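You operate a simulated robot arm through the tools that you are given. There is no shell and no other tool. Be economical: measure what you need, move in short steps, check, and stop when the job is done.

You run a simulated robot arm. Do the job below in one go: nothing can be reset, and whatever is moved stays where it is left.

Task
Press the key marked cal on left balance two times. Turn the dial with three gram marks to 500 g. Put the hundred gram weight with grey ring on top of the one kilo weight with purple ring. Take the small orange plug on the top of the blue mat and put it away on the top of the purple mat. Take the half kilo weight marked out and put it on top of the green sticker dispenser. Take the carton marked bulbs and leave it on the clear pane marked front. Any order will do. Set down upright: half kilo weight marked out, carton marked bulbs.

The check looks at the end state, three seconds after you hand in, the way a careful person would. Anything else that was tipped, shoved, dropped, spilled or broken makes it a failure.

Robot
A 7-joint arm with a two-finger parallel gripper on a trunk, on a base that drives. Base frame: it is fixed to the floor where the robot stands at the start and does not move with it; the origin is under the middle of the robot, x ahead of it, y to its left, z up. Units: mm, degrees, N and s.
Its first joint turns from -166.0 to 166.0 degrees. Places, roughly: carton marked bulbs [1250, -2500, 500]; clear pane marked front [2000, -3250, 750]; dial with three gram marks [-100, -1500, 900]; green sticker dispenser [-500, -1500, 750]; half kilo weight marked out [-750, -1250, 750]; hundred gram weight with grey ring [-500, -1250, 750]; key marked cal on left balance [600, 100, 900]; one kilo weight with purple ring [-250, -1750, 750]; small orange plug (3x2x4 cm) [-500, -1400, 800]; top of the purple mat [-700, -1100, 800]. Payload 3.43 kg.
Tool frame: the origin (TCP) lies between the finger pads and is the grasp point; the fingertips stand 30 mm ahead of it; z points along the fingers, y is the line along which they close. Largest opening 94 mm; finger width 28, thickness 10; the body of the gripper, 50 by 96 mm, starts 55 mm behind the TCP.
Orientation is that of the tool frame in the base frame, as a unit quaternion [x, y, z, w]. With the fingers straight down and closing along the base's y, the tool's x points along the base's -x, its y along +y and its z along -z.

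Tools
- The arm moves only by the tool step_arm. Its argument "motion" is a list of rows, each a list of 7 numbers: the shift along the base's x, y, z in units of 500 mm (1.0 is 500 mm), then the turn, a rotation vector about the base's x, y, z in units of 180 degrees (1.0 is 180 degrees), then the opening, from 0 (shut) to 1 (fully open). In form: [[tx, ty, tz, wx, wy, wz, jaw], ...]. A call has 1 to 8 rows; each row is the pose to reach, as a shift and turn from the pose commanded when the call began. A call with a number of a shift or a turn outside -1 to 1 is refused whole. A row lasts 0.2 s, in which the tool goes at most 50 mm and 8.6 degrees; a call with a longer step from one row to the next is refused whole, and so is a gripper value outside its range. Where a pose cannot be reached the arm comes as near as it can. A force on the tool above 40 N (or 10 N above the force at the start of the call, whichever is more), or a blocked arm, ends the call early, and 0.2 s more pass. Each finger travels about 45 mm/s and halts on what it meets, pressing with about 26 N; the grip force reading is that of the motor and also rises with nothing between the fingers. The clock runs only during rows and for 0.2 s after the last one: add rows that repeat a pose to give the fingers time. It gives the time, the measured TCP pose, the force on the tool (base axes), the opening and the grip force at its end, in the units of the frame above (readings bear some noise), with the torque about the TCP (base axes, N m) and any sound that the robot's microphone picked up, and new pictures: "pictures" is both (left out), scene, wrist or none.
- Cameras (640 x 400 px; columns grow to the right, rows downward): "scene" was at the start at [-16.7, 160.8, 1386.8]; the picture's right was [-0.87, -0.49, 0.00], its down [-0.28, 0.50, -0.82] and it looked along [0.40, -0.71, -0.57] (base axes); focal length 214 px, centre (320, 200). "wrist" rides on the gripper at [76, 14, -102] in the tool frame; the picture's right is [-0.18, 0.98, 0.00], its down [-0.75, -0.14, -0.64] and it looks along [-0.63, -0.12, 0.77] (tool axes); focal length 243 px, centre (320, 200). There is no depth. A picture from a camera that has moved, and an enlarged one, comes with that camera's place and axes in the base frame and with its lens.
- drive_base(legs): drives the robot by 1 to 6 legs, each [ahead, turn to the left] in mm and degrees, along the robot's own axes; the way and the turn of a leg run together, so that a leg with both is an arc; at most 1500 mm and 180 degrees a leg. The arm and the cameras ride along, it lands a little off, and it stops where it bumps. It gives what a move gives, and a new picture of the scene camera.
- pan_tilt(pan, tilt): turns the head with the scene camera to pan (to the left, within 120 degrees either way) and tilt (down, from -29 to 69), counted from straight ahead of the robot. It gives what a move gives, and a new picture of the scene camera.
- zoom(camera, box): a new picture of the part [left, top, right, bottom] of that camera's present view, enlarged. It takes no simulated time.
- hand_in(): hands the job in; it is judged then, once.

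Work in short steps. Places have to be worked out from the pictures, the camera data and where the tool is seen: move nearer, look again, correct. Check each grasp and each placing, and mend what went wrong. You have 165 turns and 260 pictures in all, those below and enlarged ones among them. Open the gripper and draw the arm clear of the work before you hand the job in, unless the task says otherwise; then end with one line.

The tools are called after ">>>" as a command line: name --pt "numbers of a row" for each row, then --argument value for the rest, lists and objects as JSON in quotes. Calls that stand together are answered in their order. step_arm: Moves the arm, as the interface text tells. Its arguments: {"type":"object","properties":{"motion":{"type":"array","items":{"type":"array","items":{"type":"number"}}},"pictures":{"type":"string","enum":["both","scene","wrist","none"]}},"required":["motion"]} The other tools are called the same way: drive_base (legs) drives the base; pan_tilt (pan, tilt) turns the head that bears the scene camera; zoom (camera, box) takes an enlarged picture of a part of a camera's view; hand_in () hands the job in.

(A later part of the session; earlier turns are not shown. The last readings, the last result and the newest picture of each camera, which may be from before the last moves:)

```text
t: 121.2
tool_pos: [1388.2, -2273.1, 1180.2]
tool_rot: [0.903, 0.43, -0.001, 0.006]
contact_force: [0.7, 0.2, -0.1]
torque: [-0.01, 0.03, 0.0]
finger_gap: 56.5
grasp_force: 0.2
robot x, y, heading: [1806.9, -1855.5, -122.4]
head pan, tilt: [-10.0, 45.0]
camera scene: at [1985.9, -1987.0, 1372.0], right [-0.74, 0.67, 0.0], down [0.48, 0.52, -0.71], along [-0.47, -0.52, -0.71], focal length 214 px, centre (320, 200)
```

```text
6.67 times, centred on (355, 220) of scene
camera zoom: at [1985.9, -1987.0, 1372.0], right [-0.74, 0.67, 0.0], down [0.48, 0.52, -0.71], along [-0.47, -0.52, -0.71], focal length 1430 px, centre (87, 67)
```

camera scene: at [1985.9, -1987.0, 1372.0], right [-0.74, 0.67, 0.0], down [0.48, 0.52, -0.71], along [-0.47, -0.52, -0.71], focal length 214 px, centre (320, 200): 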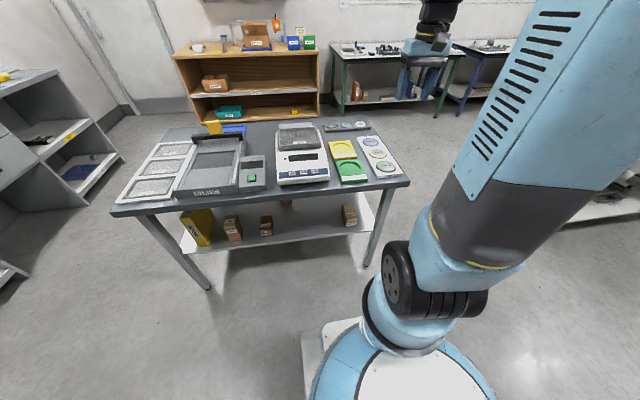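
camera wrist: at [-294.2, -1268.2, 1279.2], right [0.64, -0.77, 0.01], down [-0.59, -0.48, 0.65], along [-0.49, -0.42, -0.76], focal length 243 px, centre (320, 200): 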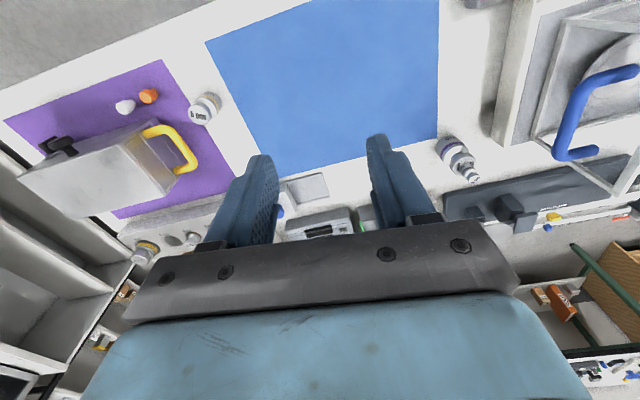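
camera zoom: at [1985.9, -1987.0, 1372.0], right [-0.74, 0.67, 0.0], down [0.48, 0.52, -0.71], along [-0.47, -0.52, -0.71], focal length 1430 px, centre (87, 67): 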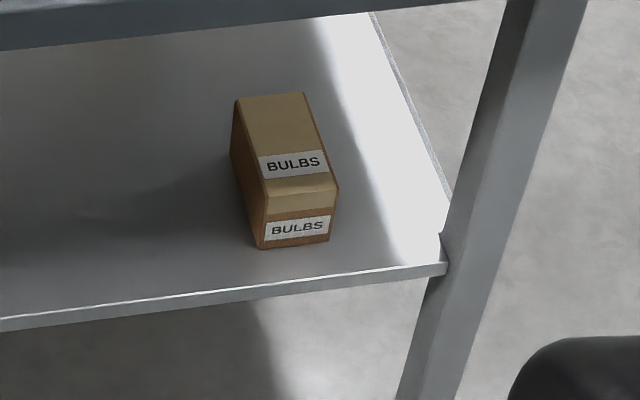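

BULBS carton measures ~58 wide × 113 deep × 69 high, front face at (1349,-2429), shelf z≈390. FRONT is the farthest pane at ~(1903,-3129). I'll pick the carton with the tool pitched 45°; first pitch it up high.

>>> step_arm --pt "0.02 0.01 0 -0.0324 0.0263 0 0.6" --pt "0.04 0.02 0 -0.0648 0.0525 0 0.7" --pt "0.06 0.03 0 -0.0971 0.0788 0 0.8" --pt "0.08 0.03 0 -0.1295 0.105 0 0.9" --pt "0.1 0.03 0 -0.162 0.1313 0 0.9" --pt "0.12 0.03 0 -0.194 0.1575 0 0.9" --pictures "both"

```text
t: 122.6
tool_pos: [1449.7, -2258.5, 1181.6]
tool_rot: [0.832, 0.398, -0.347, 0.17]
contact_force: [-0.1, 0.1, 1.5]
torque: [0.01, 0.0, -0.01]
finger_gap: 84.6
grasp_force: 0.0
robot x, y, heading: [1809.6, -1852.6, -122.1]
head pan, tilt: [-10.0, 45.0]
camera scene: at [1986.1, -1986.7, 1372.0], right [-0.74, 0.67, 0.0], down [0.48, 0.52, -0.71], along [-0.47, -0.52, -0.71], focal length 214 px, centre (320, 200)
camera wrist: at [1539.2, -2169.7, 1198.2], right [0.69, -0.71, 0.14], down [-0.16, 0.04, 0.99], along [-0.71, -0.7, -0.09], focal length 243 px, centre (320, 200)
```

scene: 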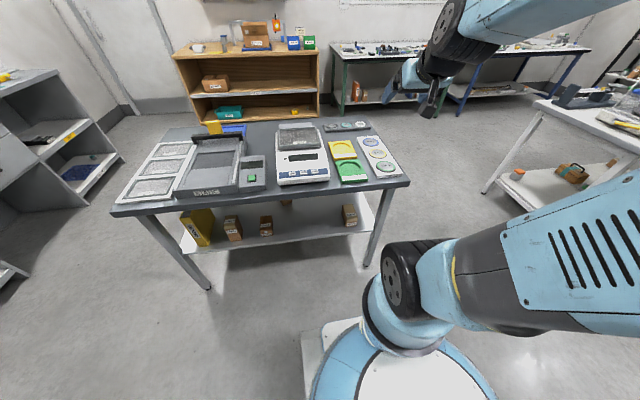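
wrist: 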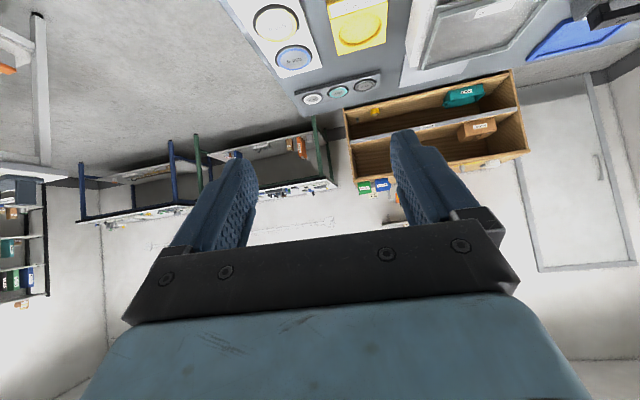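

Pitch is right. Descend outside the table edge with a small yaw correction.

>>> step_arm --pt "0.02 0.01 -0.08 0 0 0.012 0.9" --pt "0.042 0.018 -0.17 0 0 0.025 0.9" --pt "0.042 0.018 -0.26 0 0 0.025 0.9" --pt "0.042 0.018 -0.35 0 0 0.025 0.9" --pt "0.042 0.018 -0.44 0 0 0.025 0.9" --pt "0.042 0.018 -0.53 0 0 0.025 0.9" --pt "0.042 0.018 -0.62 0 0 0.025 0.9" --pt "0.042 0.018 -0.71 0 0 0.025 0.9" --pictures "scene"

```text
t: 124.6
tool_pos: [1239.3, -2074.1, 816.9]
tool_rot: [0.904, 0.181, -0.379, 0.081]
contact_force: [0.0, 0.3, 0.2]
torque: [0.01, 0.01, -0.01]
finger_gap: 84.8
grasp_force: 0.1
out of reach, approached as far as the arm can: row 2, 3, 4, 5, 6, 7, 8
robot x, y, heading: [1807.5, -1857.3, -122.1]
head pan, tilt: [-10.0, 45.0]
stopped in row 8: the arm was blocked; the commanded pose is now the measured one
camera scene: at [1986.6, -1986.2, 1371.9], right [-0.74, 0.67, 0.0], down [0.47, 0.52, -0.71], along [-0.48, -0.52, -0.71], focal length 214 px, centre (320, 200)
```

scene: 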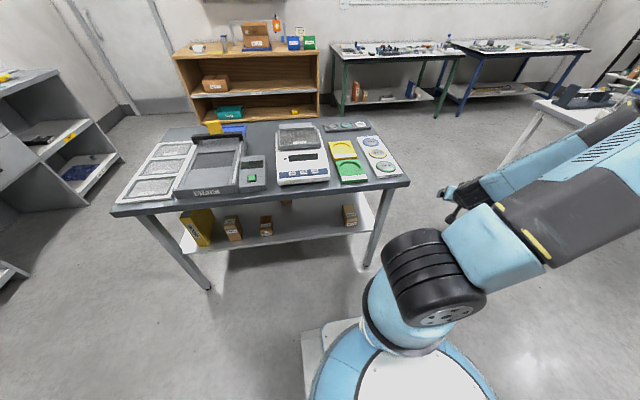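

Too close for that posture; the arm folded aside. I back the base up 170 mm and bring the arm back in front.

>>> drive_base --legs '[[-170, 0]]'

>>> step_arm --pt "0 -0.02 0.09 0 0 0.03 0.9" --pt "0 -0.04 0.18 0 0 0.06 0.9" --pt "0 -0.07 0.27 0 0 0.09 0.9" --pt "0.02 -0.13 0.34 0 0 0.12 0.9" --pt "0.05 -0.2 0.4 0 0 0.14 0.9" --pt "0.08 -0.27 0.44 0 0 0.16 0.9" --pt "0.12 -0.35 0.46 0 0 0.18 0.9" --pictures "scene"

```text
t: 126.1
tool_pos: [1329.3, -1928.4, 817.2]
tool_rot: [0.904, 0.18, -0.379, 0.08]
contact_force: [0.7, 0.5, 0.1]
torque: [0.01, -0.01, 0.0]
finger_gap: 84.6
grasp_force: 0.0
robot x, y, heading: [1899.9, -1707.7, -122.3]
head pan, tilt: [-10.0, 45.0]
camera scene: at [2077.8, -1841.0, 1372.0], right [-0.74, 0.67, 0.0], down [0.48, 0.52, -0.71], along [-0.48, -0.52, -0.71], focal length 214 px, centre (320, 200)
```

scene: 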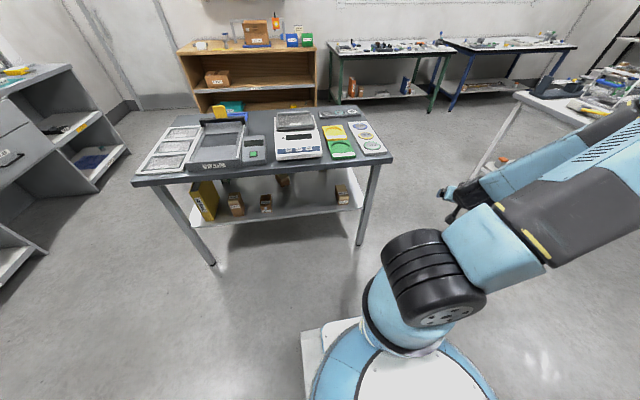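

```text
t: 127.7
tool_pos: [1391.5, -2105.1, 1046.5]
tool_rot: [0.818, 0.425, -0.342, 0.183]
contact_force: [-0.2, 0.5, 0.1]
torque: [-0.02, -0.02, 0.08]
finger_gap: 84.6
grasp_force: 0.0
robot x, y, heading: [1899.7, -1707.9, -122.4]
head pan, tilt: [-10.0, 45.0]
camera scene: at [2077.8, -1840.6, 1372.0], right [-0.74, 0.67, 0.0], down [0.48, 0.52, -0.71], along [-0.48, -0.52, -0.71], focal length 214 px, centre (320, 200)
```

scene: 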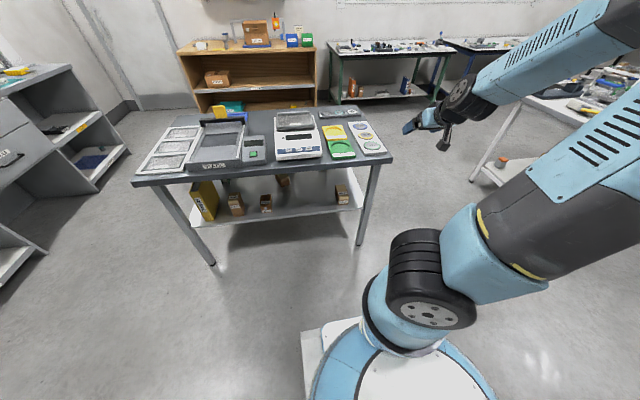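

Arm is ready, heading −124.4°, pitch 45°. Re-measure the carton from here.

>>> zoom --camera "scene" --box '[310, 170, 390, 250]'

```text
5.00 times, centred on (350, 210) of scene
camera zoom: at [2077.8, -1840.6, 1372.0], right [-0.74, 0.67, 0.0], down [0.48, 0.52, -0.71], along [-0.48, -0.52, -0.71], focal length 1072 px, centre (170, 150)
```

zoom: 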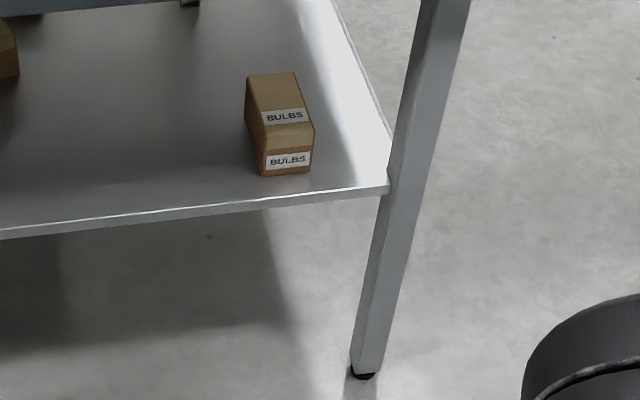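

Descend outside the table edge toward (1454,-2270,500).

>>> step_arm --pt "0.03 -0.08 -0.02 0 0 0 0.9" --pt "0.06 -0.16 -0.05 0 0 0 0.9" --pt "0.09 -0.24 -0.08 0 0 0 0.9" --pt "0.124 -0.32 -0.1 0 0 0 0.9" --pt "0.124 -0.33 -0.19 0 0 0 0.9" --pt "0.124 -0.33 -0.28 0 0 0 0.9" --pt "0.124 -0.33 -0.37 0 0 0 0.9" --pt "0.124 -0.33 -0.46 0 0 0 0.9" --pictures "scene"

```text
t: 129.5
tool_pos: [1450.7, -2270.8, 817.5]
tool_rot: [0.818, 0.425, -0.342, 0.183]
contact_force: [1.2, 0.7, 1.1]
torque: [0.03, 0.0, -0.04]
finger_gap: 84.7
grasp_force: 0.0
robot x, y, heading: [1903.4, -1712.3, -122.5]
head pan, tilt: [-10.0, 45.0]
camera scene: at [2078.2, -1841.0, 1371.9], right [-0.74, 0.67, 0.0], down [0.48, 0.52, -0.71], along [-0.48, -0.52, -0.71], focal length 214 px, centre (320, 200)
```

scene: 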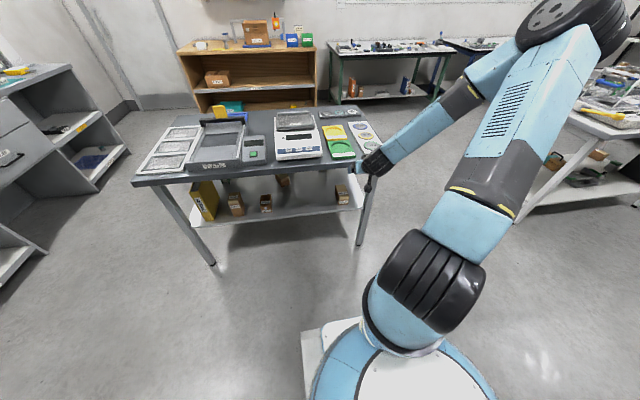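

Clear of the edge. Descend further to z≈500.

>>> step_arm --pt "0 0 -0.09 0 0 0 0.9" --pt "0 0 -0.18 0 0 0 0.9" --pt "0 0 -0.27 0 0 0 0.9" --pt "0 0 -0.36 0 0 0 0.9" --pt "0 0 -0.45 0 0 0 0.9" --pt "0 0 -0.54 0 0 0 0.9" --pt "0 0 -0.63 0 0 0 0.9" --pictures "both"

```text
t: 131.1
tool_pos: [1450.2, -2270.8, 521.8]
tool_rot: [0.818, 0.426, -0.341, 0.183]
contact_force: [-0.4, 0.2, -0.6]
torque: [-0.01, 0.01, 0.0]
finger_gap: 84.4
grasp_force: 0.0
out of reach, approached as far as the arm can: row 7
robot x, y, heading: [1899.2, -1711.0, -122.2]
head pan, tilt: [-10.0, 45.0]
camera scene: at [2077.6, -1841.4, 1372.0], right [-0.74, 0.67, 0.0], down [0.48, 0.52, -0.71], along [-0.48, -0.52, -0.71], focal length 214 px, centre (320, 200)
camera wrist: at [1533.6, -2175.7, 538.9], right [0.73, -0.67, 0.14], down [-0.16, 0.03, 0.99], along [-0.66, -0.74, -0.09], focal length 243 px, centre (320, 200)
```

scene: 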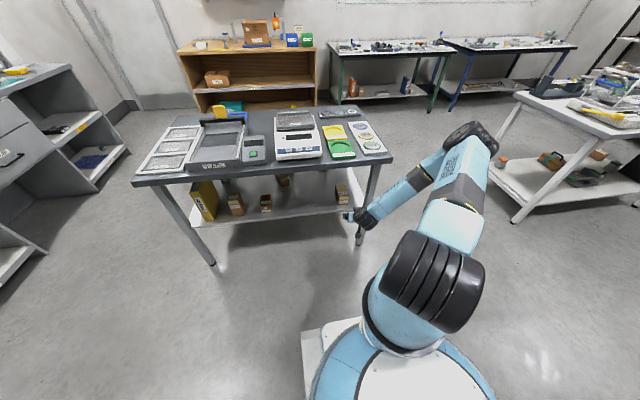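
wrist: 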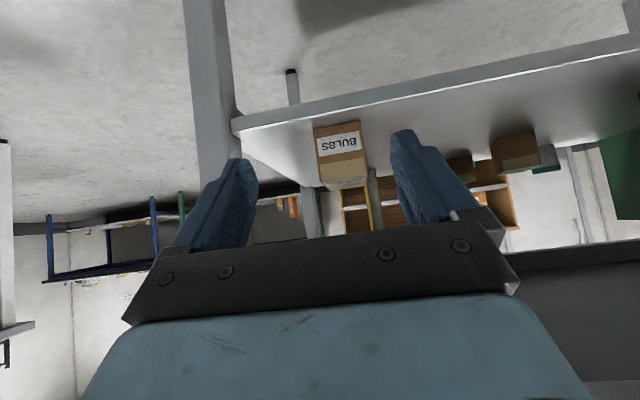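

Shelf top z≈405; carton front-bottom about (1346,-2436). I advance 100 mm while lowering, then look again.

>>> step_arm --pt "-0.035 -0.055 0 0 0 0 0.95" --pt "-0.07 -0.11 -0.02 0 0 0 0.95" --pt "-0.106 -0.17 -0.06 0 0 0 0.95" --pt "-0.106 -0.17 -0.11 0 0 0 0.95" --pictures "both"

```text
t: 132.1
tool_pos: [1396.7, -2357.7, 502.9]
tool_rot: [0.818, 0.425, -0.341, 0.183]
contact_force: [0.1, -0.1, 0.9]
torque: [0.02, 0.01, -0.01]
finger_gap: 89.2
grasp_force: 0.1
out of reach, approached as far as the arm can: row 3, 4
robot x, y, heading: [1898.3, -1708.6, -122.5]
head pan, tilt: [-10.0, 45.0]
camera scene: at [2077.6, -1841.4, 1372.0], right [-0.74, 0.67, 0.0], down [0.48, 0.52, -0.71], along [-0.48, -0.52, -0.71], focal length 214 px, centre (320, 200)
camera wrist: at [1480.1, -2263.3, 520.8], right [0.73, -0.67, 0.14], down [-0.16, 0.03, 0.99], along [-0.66, -0.74, -0.09], focal length 243 px, centre (320, 200)
```

scene: 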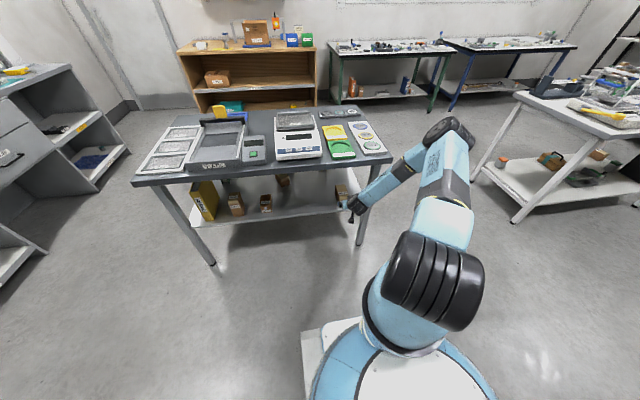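
wrist: 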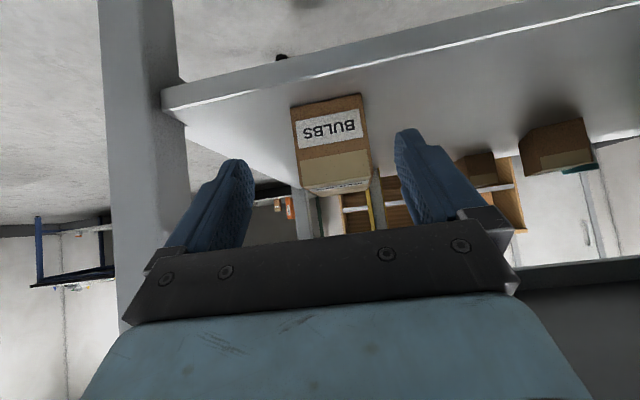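

The arm bottoms out near z≈503 in this posture. Test a slightly steeper pitch while lowering.

>>> step_arm --pt "0 0 0 0.0275 -0.0188 0 0.95" --pt "-0.02 -0.03 -0.04 0.0275 -0.0188 0 0.95" --pt "-0.02 -0.03 -0.08 0.0275 -0.0188 0 0.95" --pictures "none"

```text
t: 132.9
tool_pos: [1387.0, -2371.6, 488.0]
tool_rot: [0.836, 0.434, -0.298, 0.159]
contact_force: [-0.8, 0.0, 0.2]
torque: [0.02, 0.01, 0.01]
finger_gap: 89.3
grasp_force: 0.1
out of reach, approached as far as the arm can: row 2, 3
robot x, y, heading: [1901.3, -1709.2, -122.4]
head pan, tilt: [-10.0, 45.0]
```

Helps a little (z 488). Back the base up 110 mm so the arm is more stretched, then extend again.

>>> drive_base --legs '[[-110, 0]]'

>>> step_arm --pt "-0.05 -0.075 0 0 0 0 0.95" --pt "-0.1 -0.15 0 0 0 0 0.95" --pt "-0.12 -0.18 -0.04 0 0 0 0.95" --pt "-0.12 -0.18 -0.08 0 0 0 0.95" --pictures "both"

```text
t: 134.1
tool_pos: [1447.2, -2278.2, 487.8]
tool_rot: [0.835, 0.434, -0.297, 0.16]
contact_force: [0.2, 0.2, 0.1]
torque: [-0.03, 0.0, 0.01]
finger_gap: 89.3
grasp_force: 0.0
robot x, y, heading: [1961.8, -1611.8, -122.5]
head pan, tilt: [-10.0, 45.0]
camera scene: at [2137.6, -1746.3, 1372.0], right [-0.74, 0.67, 0.0], down [0.48, 0.52, -0.71], along [-0.48, -0.52, -0.71], focal length 214 px, centre (320, 200)
```

scene: 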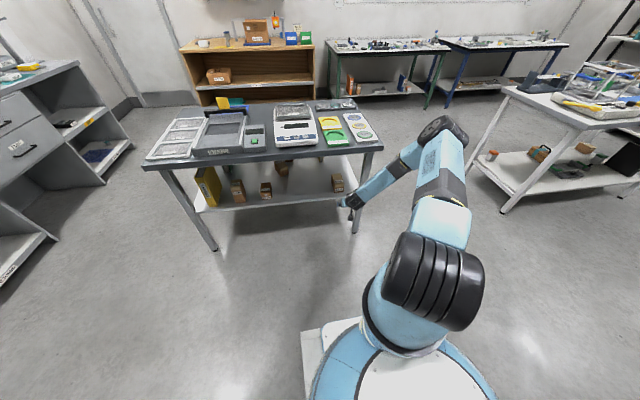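

```text
t: 135.1
tool_pos: [1414.4, -2343.1, 495.5]
tool_rot: [0.835, 0.434, -0.298, 0.16]
contact_force: [-0.7, 0.1, -0.6]
torque: [0.01, -0.02, 0.02]
finger_gap: 89.3
grasp_force: 0.0
out of reach, approached as far as the arm can: row 1, 2, 3, 4
robot x, y, heading: [1958.6, -1611.3, -122.4]
head pan, tilt: [-10.0, 45.0]
camera scene: at [2137.6, -1746.4, 1372.0], right [-0.74, 0.67, 0.0], down [0.48, 0.52, -0.71], along [-0.48, -0.52, -0.71], focal length 214 px, centre (320, 200)
camera wrist: at [1496.3, -2250.3, 525.3], right [0.72, -0.68, 0.13], down [-0.22, -0.06, 0.97], along [-0.65, -0.73, -0.19], focal length 243 px, centre (320, 200)
```

scene: 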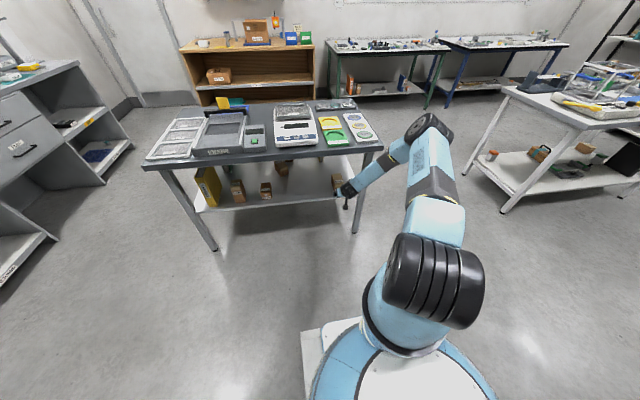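
wrist: 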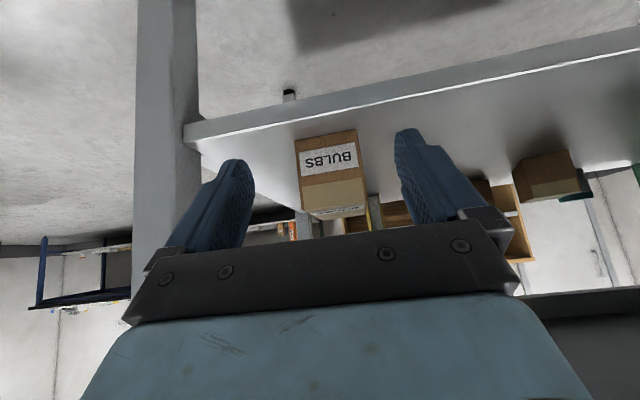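

Being further back makes it worse; around 830 mm is best and the wrist seems to have a floor. Zoom to measure the carton's height precisely.

>>> zoom --camera "wrist" --box '[270, 90, 400, 230]'

```text
2.86 times, centred on (335, 160) of wrist
camera zoom: at [1496.3, -2250.3, 525.3], right [0.72, -0.68, 0.13], down [-0.22, -0.06, 0.97], along [-0.65, -0.73, -0.19], focal length 693 px, centre (277, 314)
```

zoom: 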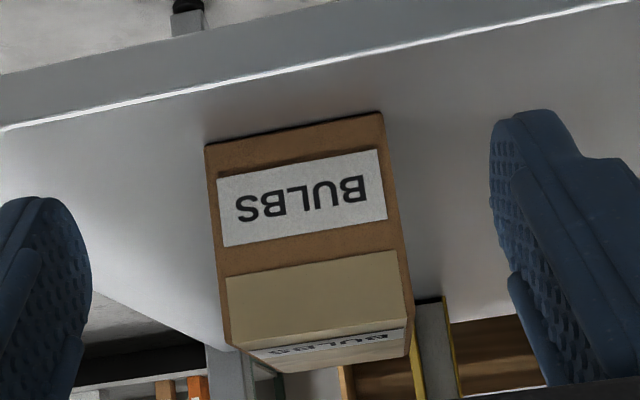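

Carton is ~60×115×77, top ≈484. With 51° pitch at z≈489 the fingertips can grip its upper 20 mm. I retract the arm to its best distance, then will use the base to drive in.

>>> step_arm --pt "0.04 0.07 0 0 0 0 0.95" --pt "0.08 0.14 0 0 0 0 0.95" --pictures "none"

```text
t: 135.7
tool_pos: [1452.8, -2272.7, 495.3]
tool_rot: [0.835, 0.435, -0.298, 0.161]
contact_force: [-0.6, 0.5, 0.3]
torque: [0.04, -0.01, -0.02]
finger_gap: 89.3
grasp_force: 0.1
robot x, y, heading: [1963.8, -1611.3, -122.3]
head pan, tilt: [-10.0, 45.0]
```

Commanded pose follows the reached one. Now lower 12 mm here.

>>> step_arm --pt "0 0 -0.012 0 0 0 0.95" --pt "0 0 -0.024 0 0 0 0.95" --pt "0 0 -0.036 0 0 0 0.95" --pictures "none"

```text
t: 136.5
tool_pos: [1453.0, -2273.2, 487.4]
tool_rot: [0.835, 0.434, -0.297, 0.16]
contact_force: [0.3, 0.5, -0.6]
torque: [-0.01, 0.0, -0.03]
finger_gap: 89.1
grasp_force: 0.1
out of reach, approached as far as the arm can: row 2, 3
robot x, y, heading: [1961.6, -1612.3, -122.3]
head pan, tilt: [-10.0, 45.0]
```

z 487, laterally aligned; the base needs ~205 mm forward. Drive 100 mm and check.

>>> drive_base --legs '[[100, 0]]'

>>> zoom --camera "wrist" --box '[200, 60, 460, 240]'

```text
t: 137.6
tool_pos: [1399.9, -2356.3, 488.4]
tool_rot: [0.835, 0.434, -0.298, 0.16]
contact_force: [0.2, -0.2, -0.8]
torque: [-0.01, 0.03, 0.0]
finger_gap: 89.2
grasp_force: 0.0
robot x, y, heading: [1905.9, -1697.1, -122.3]
head pan, tilt: [-10.0, 45.0]
camera scene: at [2084.9, -1830.0, 1372.0], right [-0.74, 0.67, 0.0], down [0.48, 0.52, -0.71], along [-0.47, -0.52, -0.71], focal length 214 px, centre (320, 200)
```

scene: 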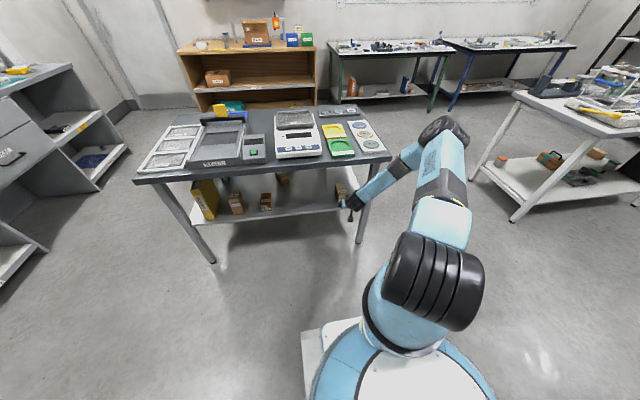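

```text
2.22 times, centred on (330, 150) of wrist
camera zoom: at [1482.0, -2263.0, 518.3], right [0.72, -0.68, 0.12], down [-0.22, -0.06, 0.97], along [-0.65, -0.73, -0.19], focal length 539 px, centre (298, 311)
```

zoom: 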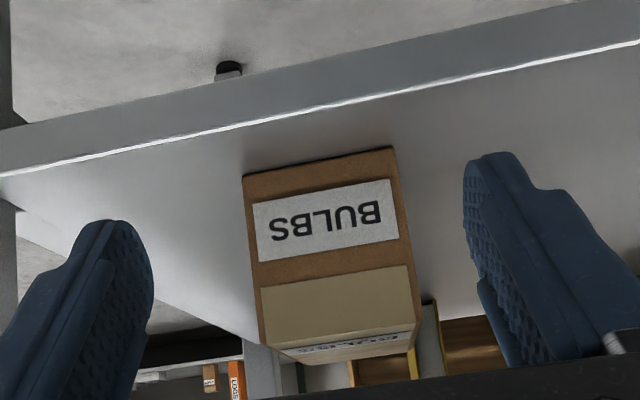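

Still centered. Drive 100 mm more.

>>> drive_base --legs '[[100, 0]]'

>>> zoom --camera "wrist" --box '[200, 60, 460, 240]'

>>> zoom --camera "scene" --box '[300, 130, 420, 230]'

```text
t: 138.8
tool_pos: [1346.5, -2440.5, 487.7]
tool_rot: [0.835, 0.434, -0.298, 0.159]
contact_force: [0.5, 0.3, 0.3]
torque: [-0.02, -0.04, -0.01]
finger_gap: 89.2
grasp_force: 0.1
robot x, y, heading: [1855.2, -1779.7, -122.4]
head pan, tilt: [-10.0, 45.0]
camera scene: at [2031.1, -1915.3, 1372.0], right [-0.74, 0.67, 0.0], down [0.48, 0.52, -0.71], along [-0.48, -0.52, -0.71], focal length 214 px, centre (320, 200)
```

scene: 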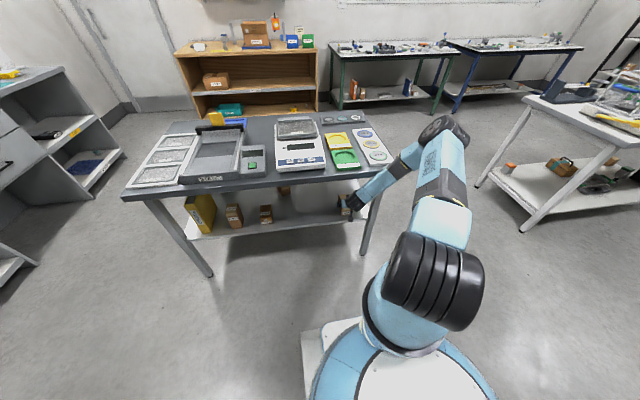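

```text
2.22 times, centred on (330, 150) of wrist
camera zoom: at [1427.7, -2347.3, 518.7], right [0.72, -0.68, 0.12], down [-0.22, -0.06, 0.97], along [-0.65, -0.73, -0.19], focal length 539 px, centre (298, 311)
```

zoom: 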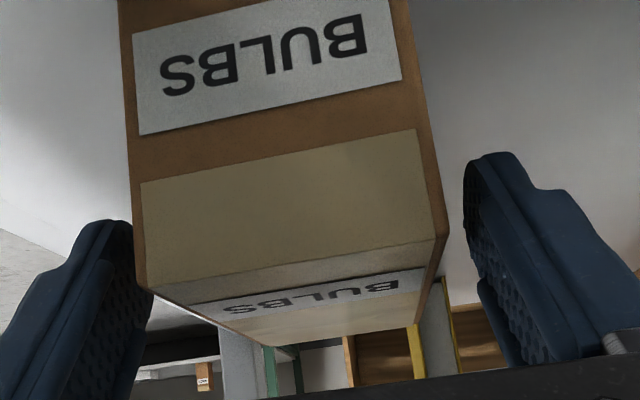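

```text
4.00 times, centred on (360, 180) of scene
camera zoom: at [2031.1, -1915.3, 1372.0], right [-0.74, 0.67, 0.0], down [0.48, 0.52, -0.71], along [-0.48, -0.52, -0.71], focal length 858 px, centre (160, 280)
```

zoom: 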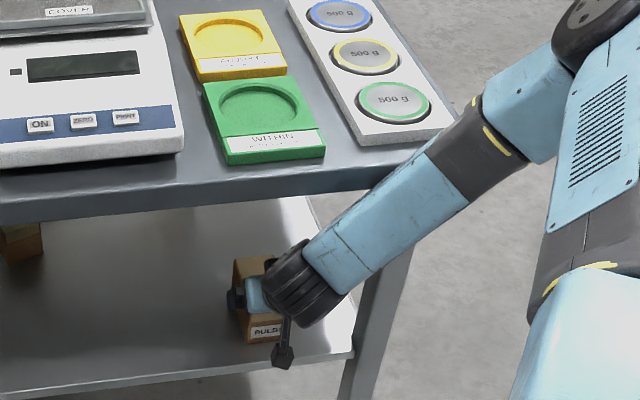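

Carton sits between the fingers. Advance another ~12 mm with the arm, watching force.

>>> step_arm --pt "-0.007 -0.01 0 0 0 0 0.95" --pt "-0.014 -0.02 0 0 0 0 0.95" --pictures "none"

>>> zoom --camera "wrist" --box '[200, 60, 460, 240]'

```text
t: 139.4
tool_pos: [1345.0, -2442.7, 486.6]
tool_rot: [0.836, 0.434, -0.295, 0.159]
contact_force: [0.8, -0.2, 0.1]
torque: [0.02, 0.02, -0.01]
finger_gap: 89.4
grasp_force: 0.2
robot x, y, heading: [1854.4, -1779.1, -122.2]
head pan, tilt: [-10.0, 45.0]
```

```text
2.22 times, centred on (330, 150) of wrist
camera zoom: at [1425.6, -2349.8, 518.8], right [0.72, -0.68, 0.13], down [-0.23, -0.06, 0.97], along [-0.65, -0.73, -0.2], focal length 539 px, centre (298, 311)
```

zoom: 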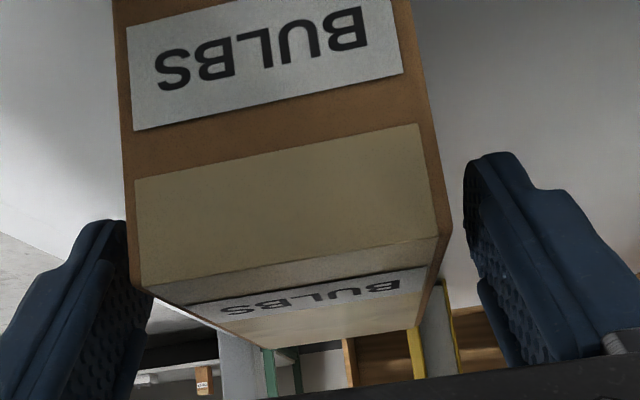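

Drive the base 14 mm further to deepen the grip.

>>> drive_base --legs '[[14, 0]]'

>>> zoom --camera "wrist" --box '[200, 60, 460, 240]'

```text
t: 140.2
tool_pos: [1348.2, -2437.7, 476.7]
tool_rot: [0.84, 0.438, -0.281, 0.155]
contact_force: [0.9, 0.5, -0.1]
torque: [0.0, 0.04, 0.06]
finger_gap: 89.4
grasp_force: 0.1
robot x, y, heading: [1851.8, -1786.9, -122.6]
head pan, tilt: [-10.0, 45.0]
stopped in leg 1: the robot was blocked; the commanded pose is now the measured one
camera scene: at [2027.6, -1920.5, 1372.0], right [-0.74, 0.68, 0.0], down [0.48, 0.52, -0.71], along [-0.48, -0.52, -0.71], focal length 214 px, centre (320, 200)
```

scene: 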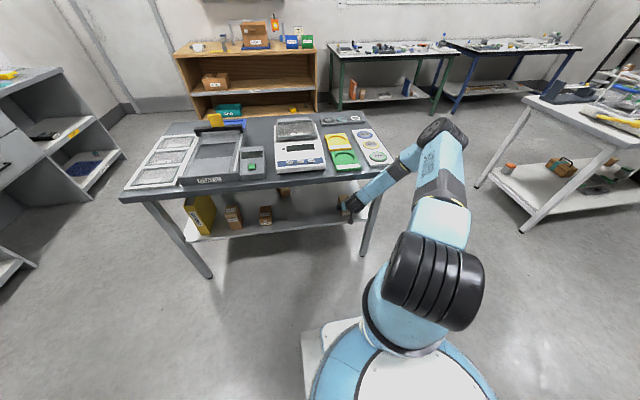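

```text
2.22 times, centred on (330, 150) of wrist
camera zoom: at [1428.9, -2345.4, 511.4], right [0.72, -0.68, 0.13], down [-0.25, -0.08, 0.97], along [-0.64, -0.73, -0.23], focal length 539 px, centre (298, 311)
```

zoom: 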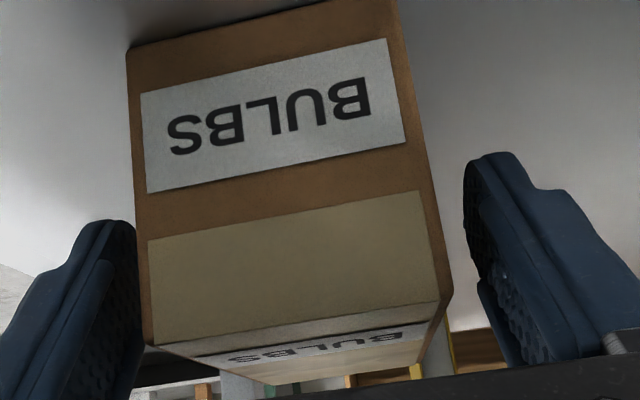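

The arm touched the table edge and stopped; the fingers now overlap the carton's upper front well. I close here.

>>> step_arm --pt "0 0 0 0 0 0 0.8" --pt "0 0 0 0 0 0 0.7" --pt "0 0 0 0 0 0 0.6" --pt "0 0 0 0 0 0 0.4" --pt "0 0 0 0 0 0 0.2" --pt "0 0 0 0 0 0 0.2" --pictures "wrist"

```text
t: 141.6
tool_pos: [1348.2, -2437.6, 476.6]
tool_rot: [0.839, 0.438, -0.282, 0.155]
contact_force: [-0.1, -0.7, 0.2]
torque: [0.03, 0.0, 0.03]
finger_gap: 66.1
grasp_force: 26.7
robot x, y, heading: [1850.8, -1787.3, -122.3]
head pan, tilt: [-10.0, 45.0]
camera wrist: at [1428.8, -2345.6, 511.3], right [0.72, -0.68, 0.13], down [-0.25, -0.08, 0.97], along [-0.65, -0.73, -0.23], focal length 243 px, centre (320, 200)
```

wrist: 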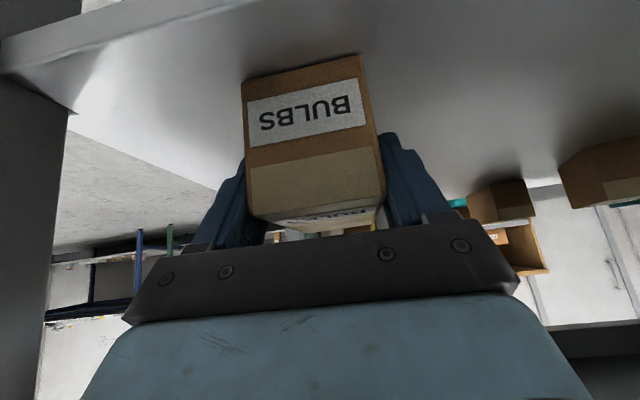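

Gripped (66 mm). Lift slightly while drawing back so the arm leaves the table edge.

>>> step_arm --pt "0.004 0.006 0.01 0 0 0 0.1" --pt "0.01 0.015 0.02 0 0 0 0.1" --pt "0.02 0.03 0.03 0 0 0 0.1" --pt "0.03 0.045 0.03 0 0 0 0.1" --pictures "both"

```text
t: 142.6
tool_pos: [1360.9, -2418.0, 491.4]
tool_rot: [0.839, 0.438, -0.282, 0.156]
contact_force: [0.5, -0.6, -1.1]
torque: [0.04, -0.06, -0.02]
finger_gap: 65.9
grasp_force: 26.0
out of reach, approached as far as the arm can: row 1
robot x, y, heading: [1850.0, -1788.0, -122.4]
head pan, tilt: [-10.0, 45.0]
camera scene: at [2026.5, -1922.0, 1372.0], right [-0.74, 0.68, 0.0], down [0.48, 0.52, -0.71], along [-0.48, -0.52, -0.71], focal length 214 px, centre (320, 200)
camera wrist: at [1441.9, -2325.5, 526.1], right [0.72, -0.68, 0.13], down [-0.24, -0.08, 0.97], along [-0.65, -0.73, -0.22], focal length 243 px, centre (320, 200)
```

scene: 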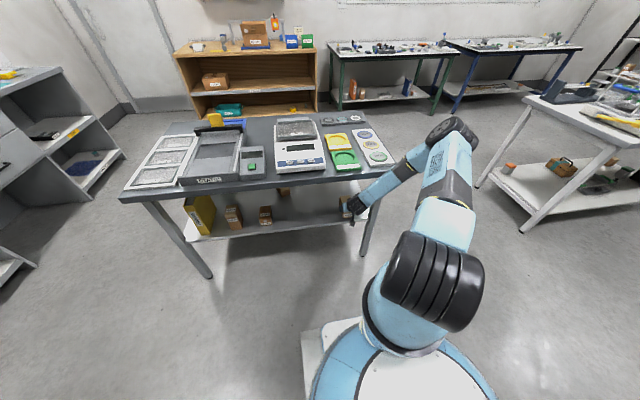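
wrist: 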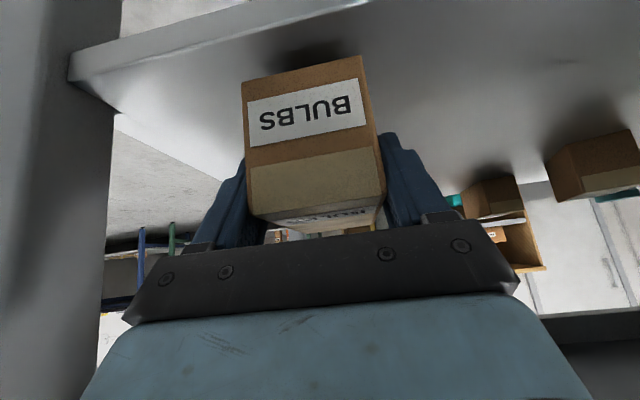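

Carton lifted and steady. Back the base straight out 260 mm.

>>> drive_base --legs '[[-260, 0]]'

>>> zoom --camera "wrist" --box '[160, 40, 480, 240]'

```text
t: 144.5
tool_pos: [1503.3, -2197.3, 491.5]
tool_rot: [0.84, 0.438, -0.282, 0.154]
contact_force: [1.2, -0.3, -0.8]
torque: [0.05, -0.03, 0.01]
finger_gap: 66.1
grasp_force: 26.2
robot x, y, heading: [1991.2, -1568.4, -122.2]
head pan, tilt: [-10.0, 45.0]
camera scene: at [2167.3, -1700.7, 1372.0], right [-0.74, 0.67, 0.0], down [0.48, 0.52, -0.71], along [-0.48, -0.52, -0.71], focal length 214 px, centre (320, 200)
```

scene: 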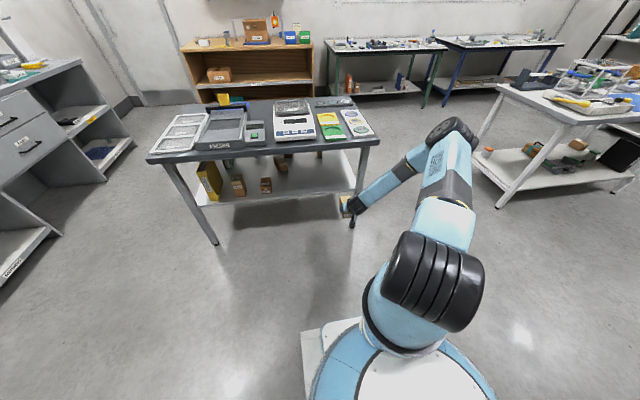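

```text
2.00 times, centred on (320, 140) of wrist
camera zoom: at [1583.6, -2104.7, 525.7], right [0.72, -0.68, 0.13], down [-0.24, -0.08, 0.97], along [-0.64, -0.73, -0.22], focal length 485 px, centre (320, 320)
```

zoom: 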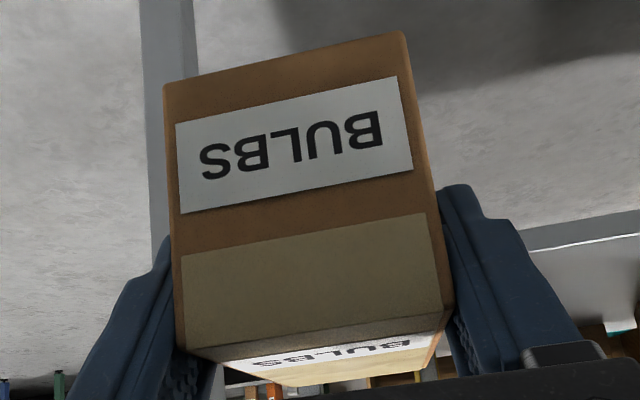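

Clear of the table with the carton held. Raise the arm to ~z 1040.

>>> step_arm --pt "0 0 0.08 0 0 0 0.1" --pt "0 0 0.16 0 0 0 0.1" --pt "0 0 0.24 0 0 0 0.1" --pt "0 0 0.32 0 0 0 0.1" --pt "0 0 0.4 0 0 0 0.1" --pt "0 0 0.48 0 0 0 0.1" --pt "0 0 0.56 0 0 0 0.1" --pt "0 0 0.64 0 0 0 0.1" --pictures "none"

>>> step_arm --pt "0 0 0.08 0 0 0 0.1" --pt "0 0 0.16 0 0 0 0.1" --pt "0 0 0.24 0 0 0 0.1" --pt "0 0 0.32 0 0 0 0.1" --pt "0 0 0.4 0 0 0 0.1" --pt "0 0 0.48 0 0 0 0.1" --pictures "both"

```text
t: 146.3
tool_pos: [1502.5, -2198.6, 812.6]
tool_rot: [0.839, 0.438, -0.282, 0.156]
contact_force: [-0.6, -0.8, -2.0]
torque: [-0.03, -0.01, 0.02]
finger_gap: 66.1
grasp_force: 25.6
robot x, y, heading: [1994.0, -1567.1, -122.4]
head pan, tilt: [-10.0, 45.0]
```

```text
t: 147.7
tool_pos: [1502.1, -2197.9, 1052.2]
tool_rot: [0.839, 0.438, -0.282, 0.155]
contact_force: [-0.4, -0.5, -2.2]
torque: [0.03, -0.04, 0.04]
finger_gap: 65.9
grasp_force: 26.7
robot x, y, heading: [1995.9, -1566.1, -122.4]
head pan, tilt: [-10.0, 45.0]
camera scene: at [2167.4, -1700.8, 1371.9], right [-0.74, 0.67, 0.0], down [0.48, 0.52, -0.71], along [-0.48, -0.52, -0.71], focal length 214 px, centre (320, 200)
camera wrist: at [1582.4, -2104.8, 1086.4], right [0.73, -0.68, 0.13], down [-0.24, -0.08, 0.97], along [-0.64, -0.73, -0.23], focal length 243 px, centre (320, 200)
```

scene: 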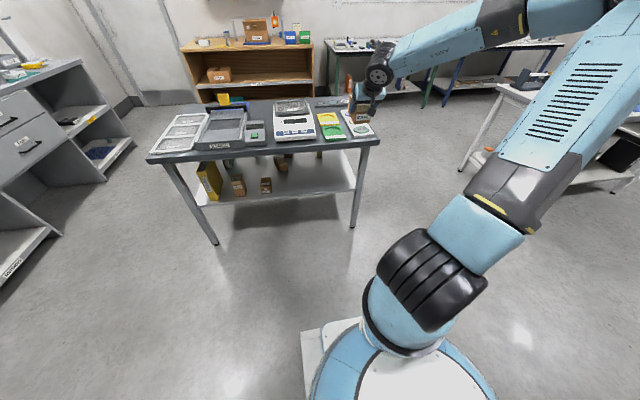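
wrist: 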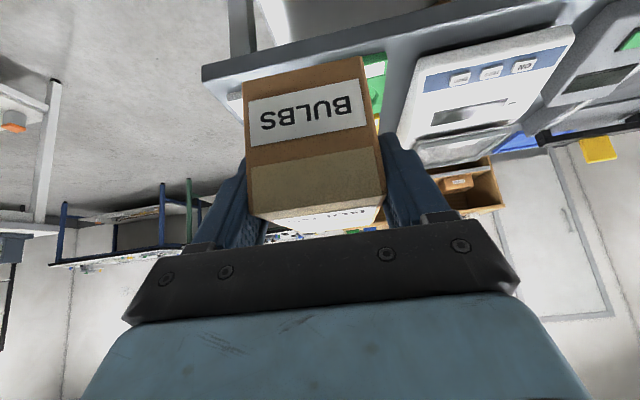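

Measure the pane frame from here.

>>> zoom --camera "scene" --box '[145, 100, 225, 160]'

```text
6.67 times, centred on (185, 130) of scene
camera zoom: at [2167.4, -1700.8, 1371.9], right [-0.74, 0.67, 0.0], down [0.48, 0.52, -0.71], along [-0.48, -0.52, -0.71], focal length 1430 px, centre (1220, 667)
```

zoom: 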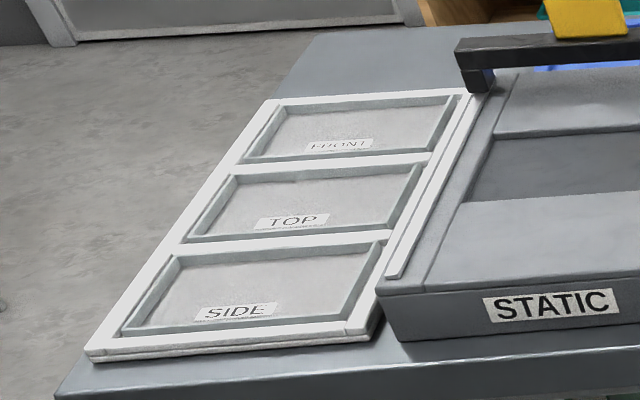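

FRONT pane is ~158 (along the table) × 111 mm, centre (1900,-3127): the carton must lie lengthwise along the table, tool pointing toward −a. I'll go round the table's left corner. First draw the arm in.

>>> step_arm --pt "0.04 0.063 0.02 0 0 0 0.1" --pt "0.08 0.126 0.04 0 0 0 0.1" --pt "0.12 0.19 0.06 0 0 0 0.1" --pt "0.16 0.254 0.08 0 0 0 0.1" --pictures "none"

>>> drive_base --legs '[[0, 61], [800, 0]]'

```text
t: 148.7
tool_pos: [1583.0, -2069.8, 1090.5]
tool_rot: [0.84, 0.438, -0.282, 0.155]
contact_force: [-1.1, -0.8, -0.6]
torque: [0.04, 0.0, -0.04]
finger_gap: 66.0
grasp_force: 26.5
robot x, y, heading: [1992.5, -1566.1, -122.4]
head pan, tilt: [-10.0, 45.0]
```

```text
t: 152.1
tool_pos: [2214.5, -2182.9, 1091.5]
tool_rot: [0.517, 0.794, -0.168, 0.273]
contact_force: [-0.6, -0.3, -2.3]
torque: [0.07, -0.02, 0.11]
finger_gap: 66.2
grasp_force: 26.4
robot x, y, heading: [1936.8, -1596.6, -62.0]
head pan, tilt: [-10.0, 45.0]
stopped in leg 1: the robot was blocked; the commanded pose is now the measured one
camera scene: at [2142.4, -1510.5, 1372.0], right [-0.95, -0.31, 0.0], down [-0.22, 0.67, -0.71], along [0.22, -0.67, -0.71], focal length 214 px, centre (320, 200)
```

scene: 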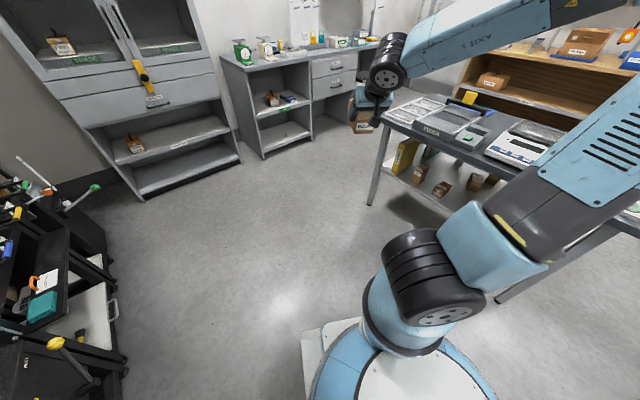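

Heading −62° as wanted. Drive ahead ~1500 mm to beyond the corner of the table.

>>> drive_base --legs '[[0, 2.5], [900, 0]]'

```text
t: 157.3
tool_pos: [2682.4, -2947.4, 1091.3]
tool_rot: [0.503, 0.802, -0.164, 0.277]
contact_force: [0.4, 0.3, -0.8]
torque: [0.03, 0.01, 0.0]
finger_gap: 66.0
grasp_force: 26.0
robot x, y, heading: [2379.8, -2376.8, -60.1]
head pan, tilt: [-10.0, 45.0]
camera scene: at [2586.7, -2280.8, 1372.0], right [-0.94, -0.34, 0.0], down [-0.24, 0.67, -0.71], along [0.24, -0.67, -0.71], focal length 214 px, centre (320, 200)
```

scene: 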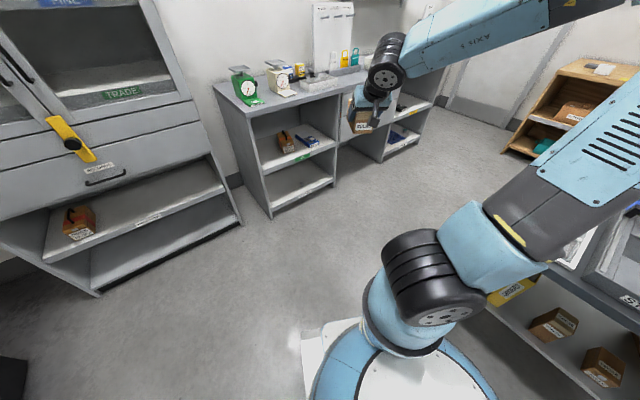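

I continue 540 mm and turn right to face the pane.

>>> drive_base --legs '[[540, 0], [0, -99]]'

>>> pan_tilt --pan 0 --tilt 45

```text
t: 163.4
tool_pos: [2285.7, -3378.9, 1092.5]
tool_rot: [0.845, 0.428, -0.284, 0.152]
contact_force: [1.2, -0.5, -2.2]
torque: [0.02, 0.02, -0.04]
finger_gap: 66.0
grasp_force: 25.7
robot x, y, heading: [2713.9, -2876.4, -124.3]
head pan, tilt: [-10.0, 45.0]
stopped in leg 2: the robot was blocked; the commanded pose is now the measured one
camera scene: at [2882.3, -3017.8, 1371.9], right [-0.72, 0.7, 0.0], down [0.49, 0.51, -0.71], along [-0.49, -0.51, -0.71], focal length 214 px, centre (320, 200)
```

scene: 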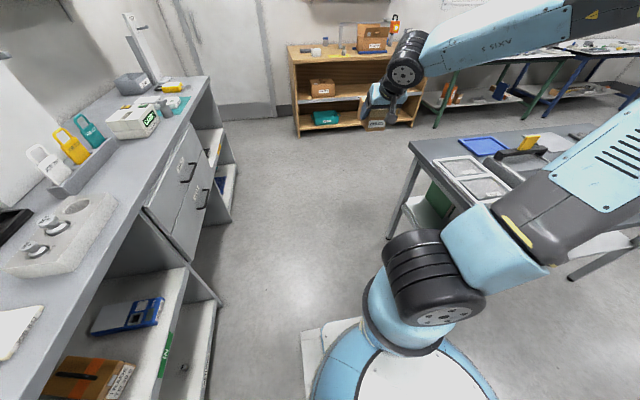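

```text
t: 164.1
tool_pos: [2286.8, -3379.1, 1091.3]
tool_rot: [0.845, 0.427, -0.284, 0.152]
contact_force: [-0.1, 1.0, -1.1]
torque: [0.06, -0.05, 0.0]
finger_gap: 66.3
grasp_force: 26.1
robot x, y, heading: [2708.7, -2877.3, -124.1]
head pan, tilt: [0.0, 45.0]
camera scene: at [2892.8, -3026.6, 1372.0], right [-0.83, 0.56, 0.0], down [0.4, 0.58, -0.71], along [-0.4, -0.58, -0.71], focal length 214 px, centre (320, 200)
```

scene: 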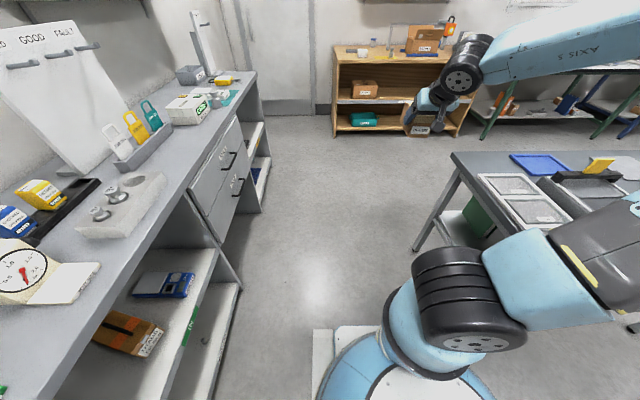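

From here the pane is 850 mm off to the right, in reach. I swing the arm over while yawing the tool by −89° so it points along −a.

>>> step_arm --pt "-0.04 0.02 0 0 0 -0.0445 0.1" --pt "-0.08 0.045 0 0 0 -0.089 0.1" --pt "-0.12 0.07 0 0 0 -0.1335 0.1" --pt "-0.16 0.095 0 0 0 -0.178 0.1" --pt "-0.2 0.12 0 0 0 -0.2225 0.1" --pt "-0.24 0.145 0 0 0 -0.267 0.1" --pt "-0.28 0.17 0 0 0 -0.3115 0.1" --pt "-0.32 0.195 0 0 0 -0.356 0.1" --pictures "none"

>>> step_arm --pt "-0.04 0.025 0 0 0 -0.0445 0.1" --pt "-0.08 0.06 0 0 0 -0.089 0.1" --pt "-0.12 0.1 0 0 0 -0.137 0.1" --pt "-0.16 0.13 0 0 0 -0.137 0.1" --pt "-0.23 0.16 0 0 0 -0.137 0.1" --pictures "both"

```text
t: 165.9
tool_pos: [2125.7, -3280.2, 1092.5]
tool_rot: [0.942, -0.087, -0.322, -0.023]
contact_force: [0.4, 0.3, -0.3]
torque: [0.0, -0.05, 0.02]
finger_gap: 66.3
grasp_force: 26.2
robot x, y, heading: [2714.4, -2876.6, -124.4]
head pan, tilt: [0.0, 45.0]
```

```text
t: 167.1
tool_pos: [2011.5, -3201.0, 1092.2]
tool_rot: [0.902, -0.285, -0.31, -0.09]
contact_force: [0.8, -1.3, -1.1]
torque: [0.01, 0.02, 0.02]
finger_gap: 65.9
grasp_force: 26.1
robot x, y, heading: [2711.3, -2882.4, -124.3]
head pan, tilt: [0.0, 45.0]
camera scene: at [2893.1, -3026.9, 1371.9], right [-0.83, 0.56, 0.0], down [0.4, 0.58, -0.71], along [-0.4, -0.58, -0.71], focal length 214 px, centre (320, 200)
camera wrist: at [2104.3, -3281.6, 1127.2], right [-0.68, -0.72, 0.13], down [-0.08, 0.24, 0.97], along [-0.73, 0.65, -0.22], focal length 243 px, centre (320, 200)
```

scene: 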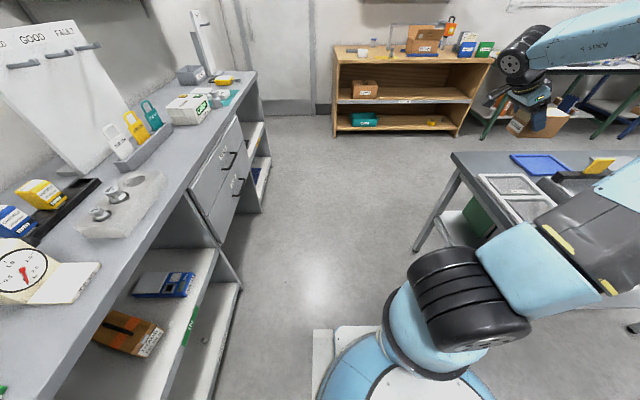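
wrist: 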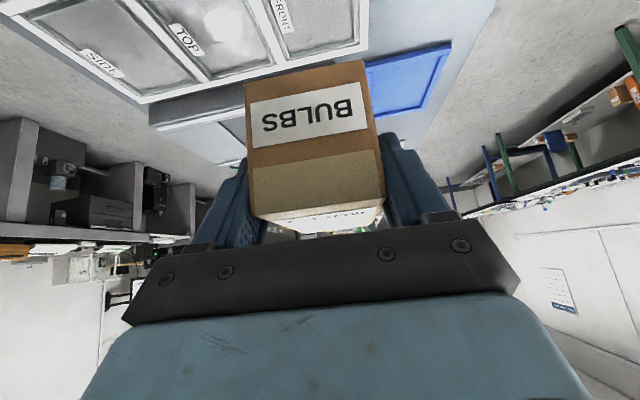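

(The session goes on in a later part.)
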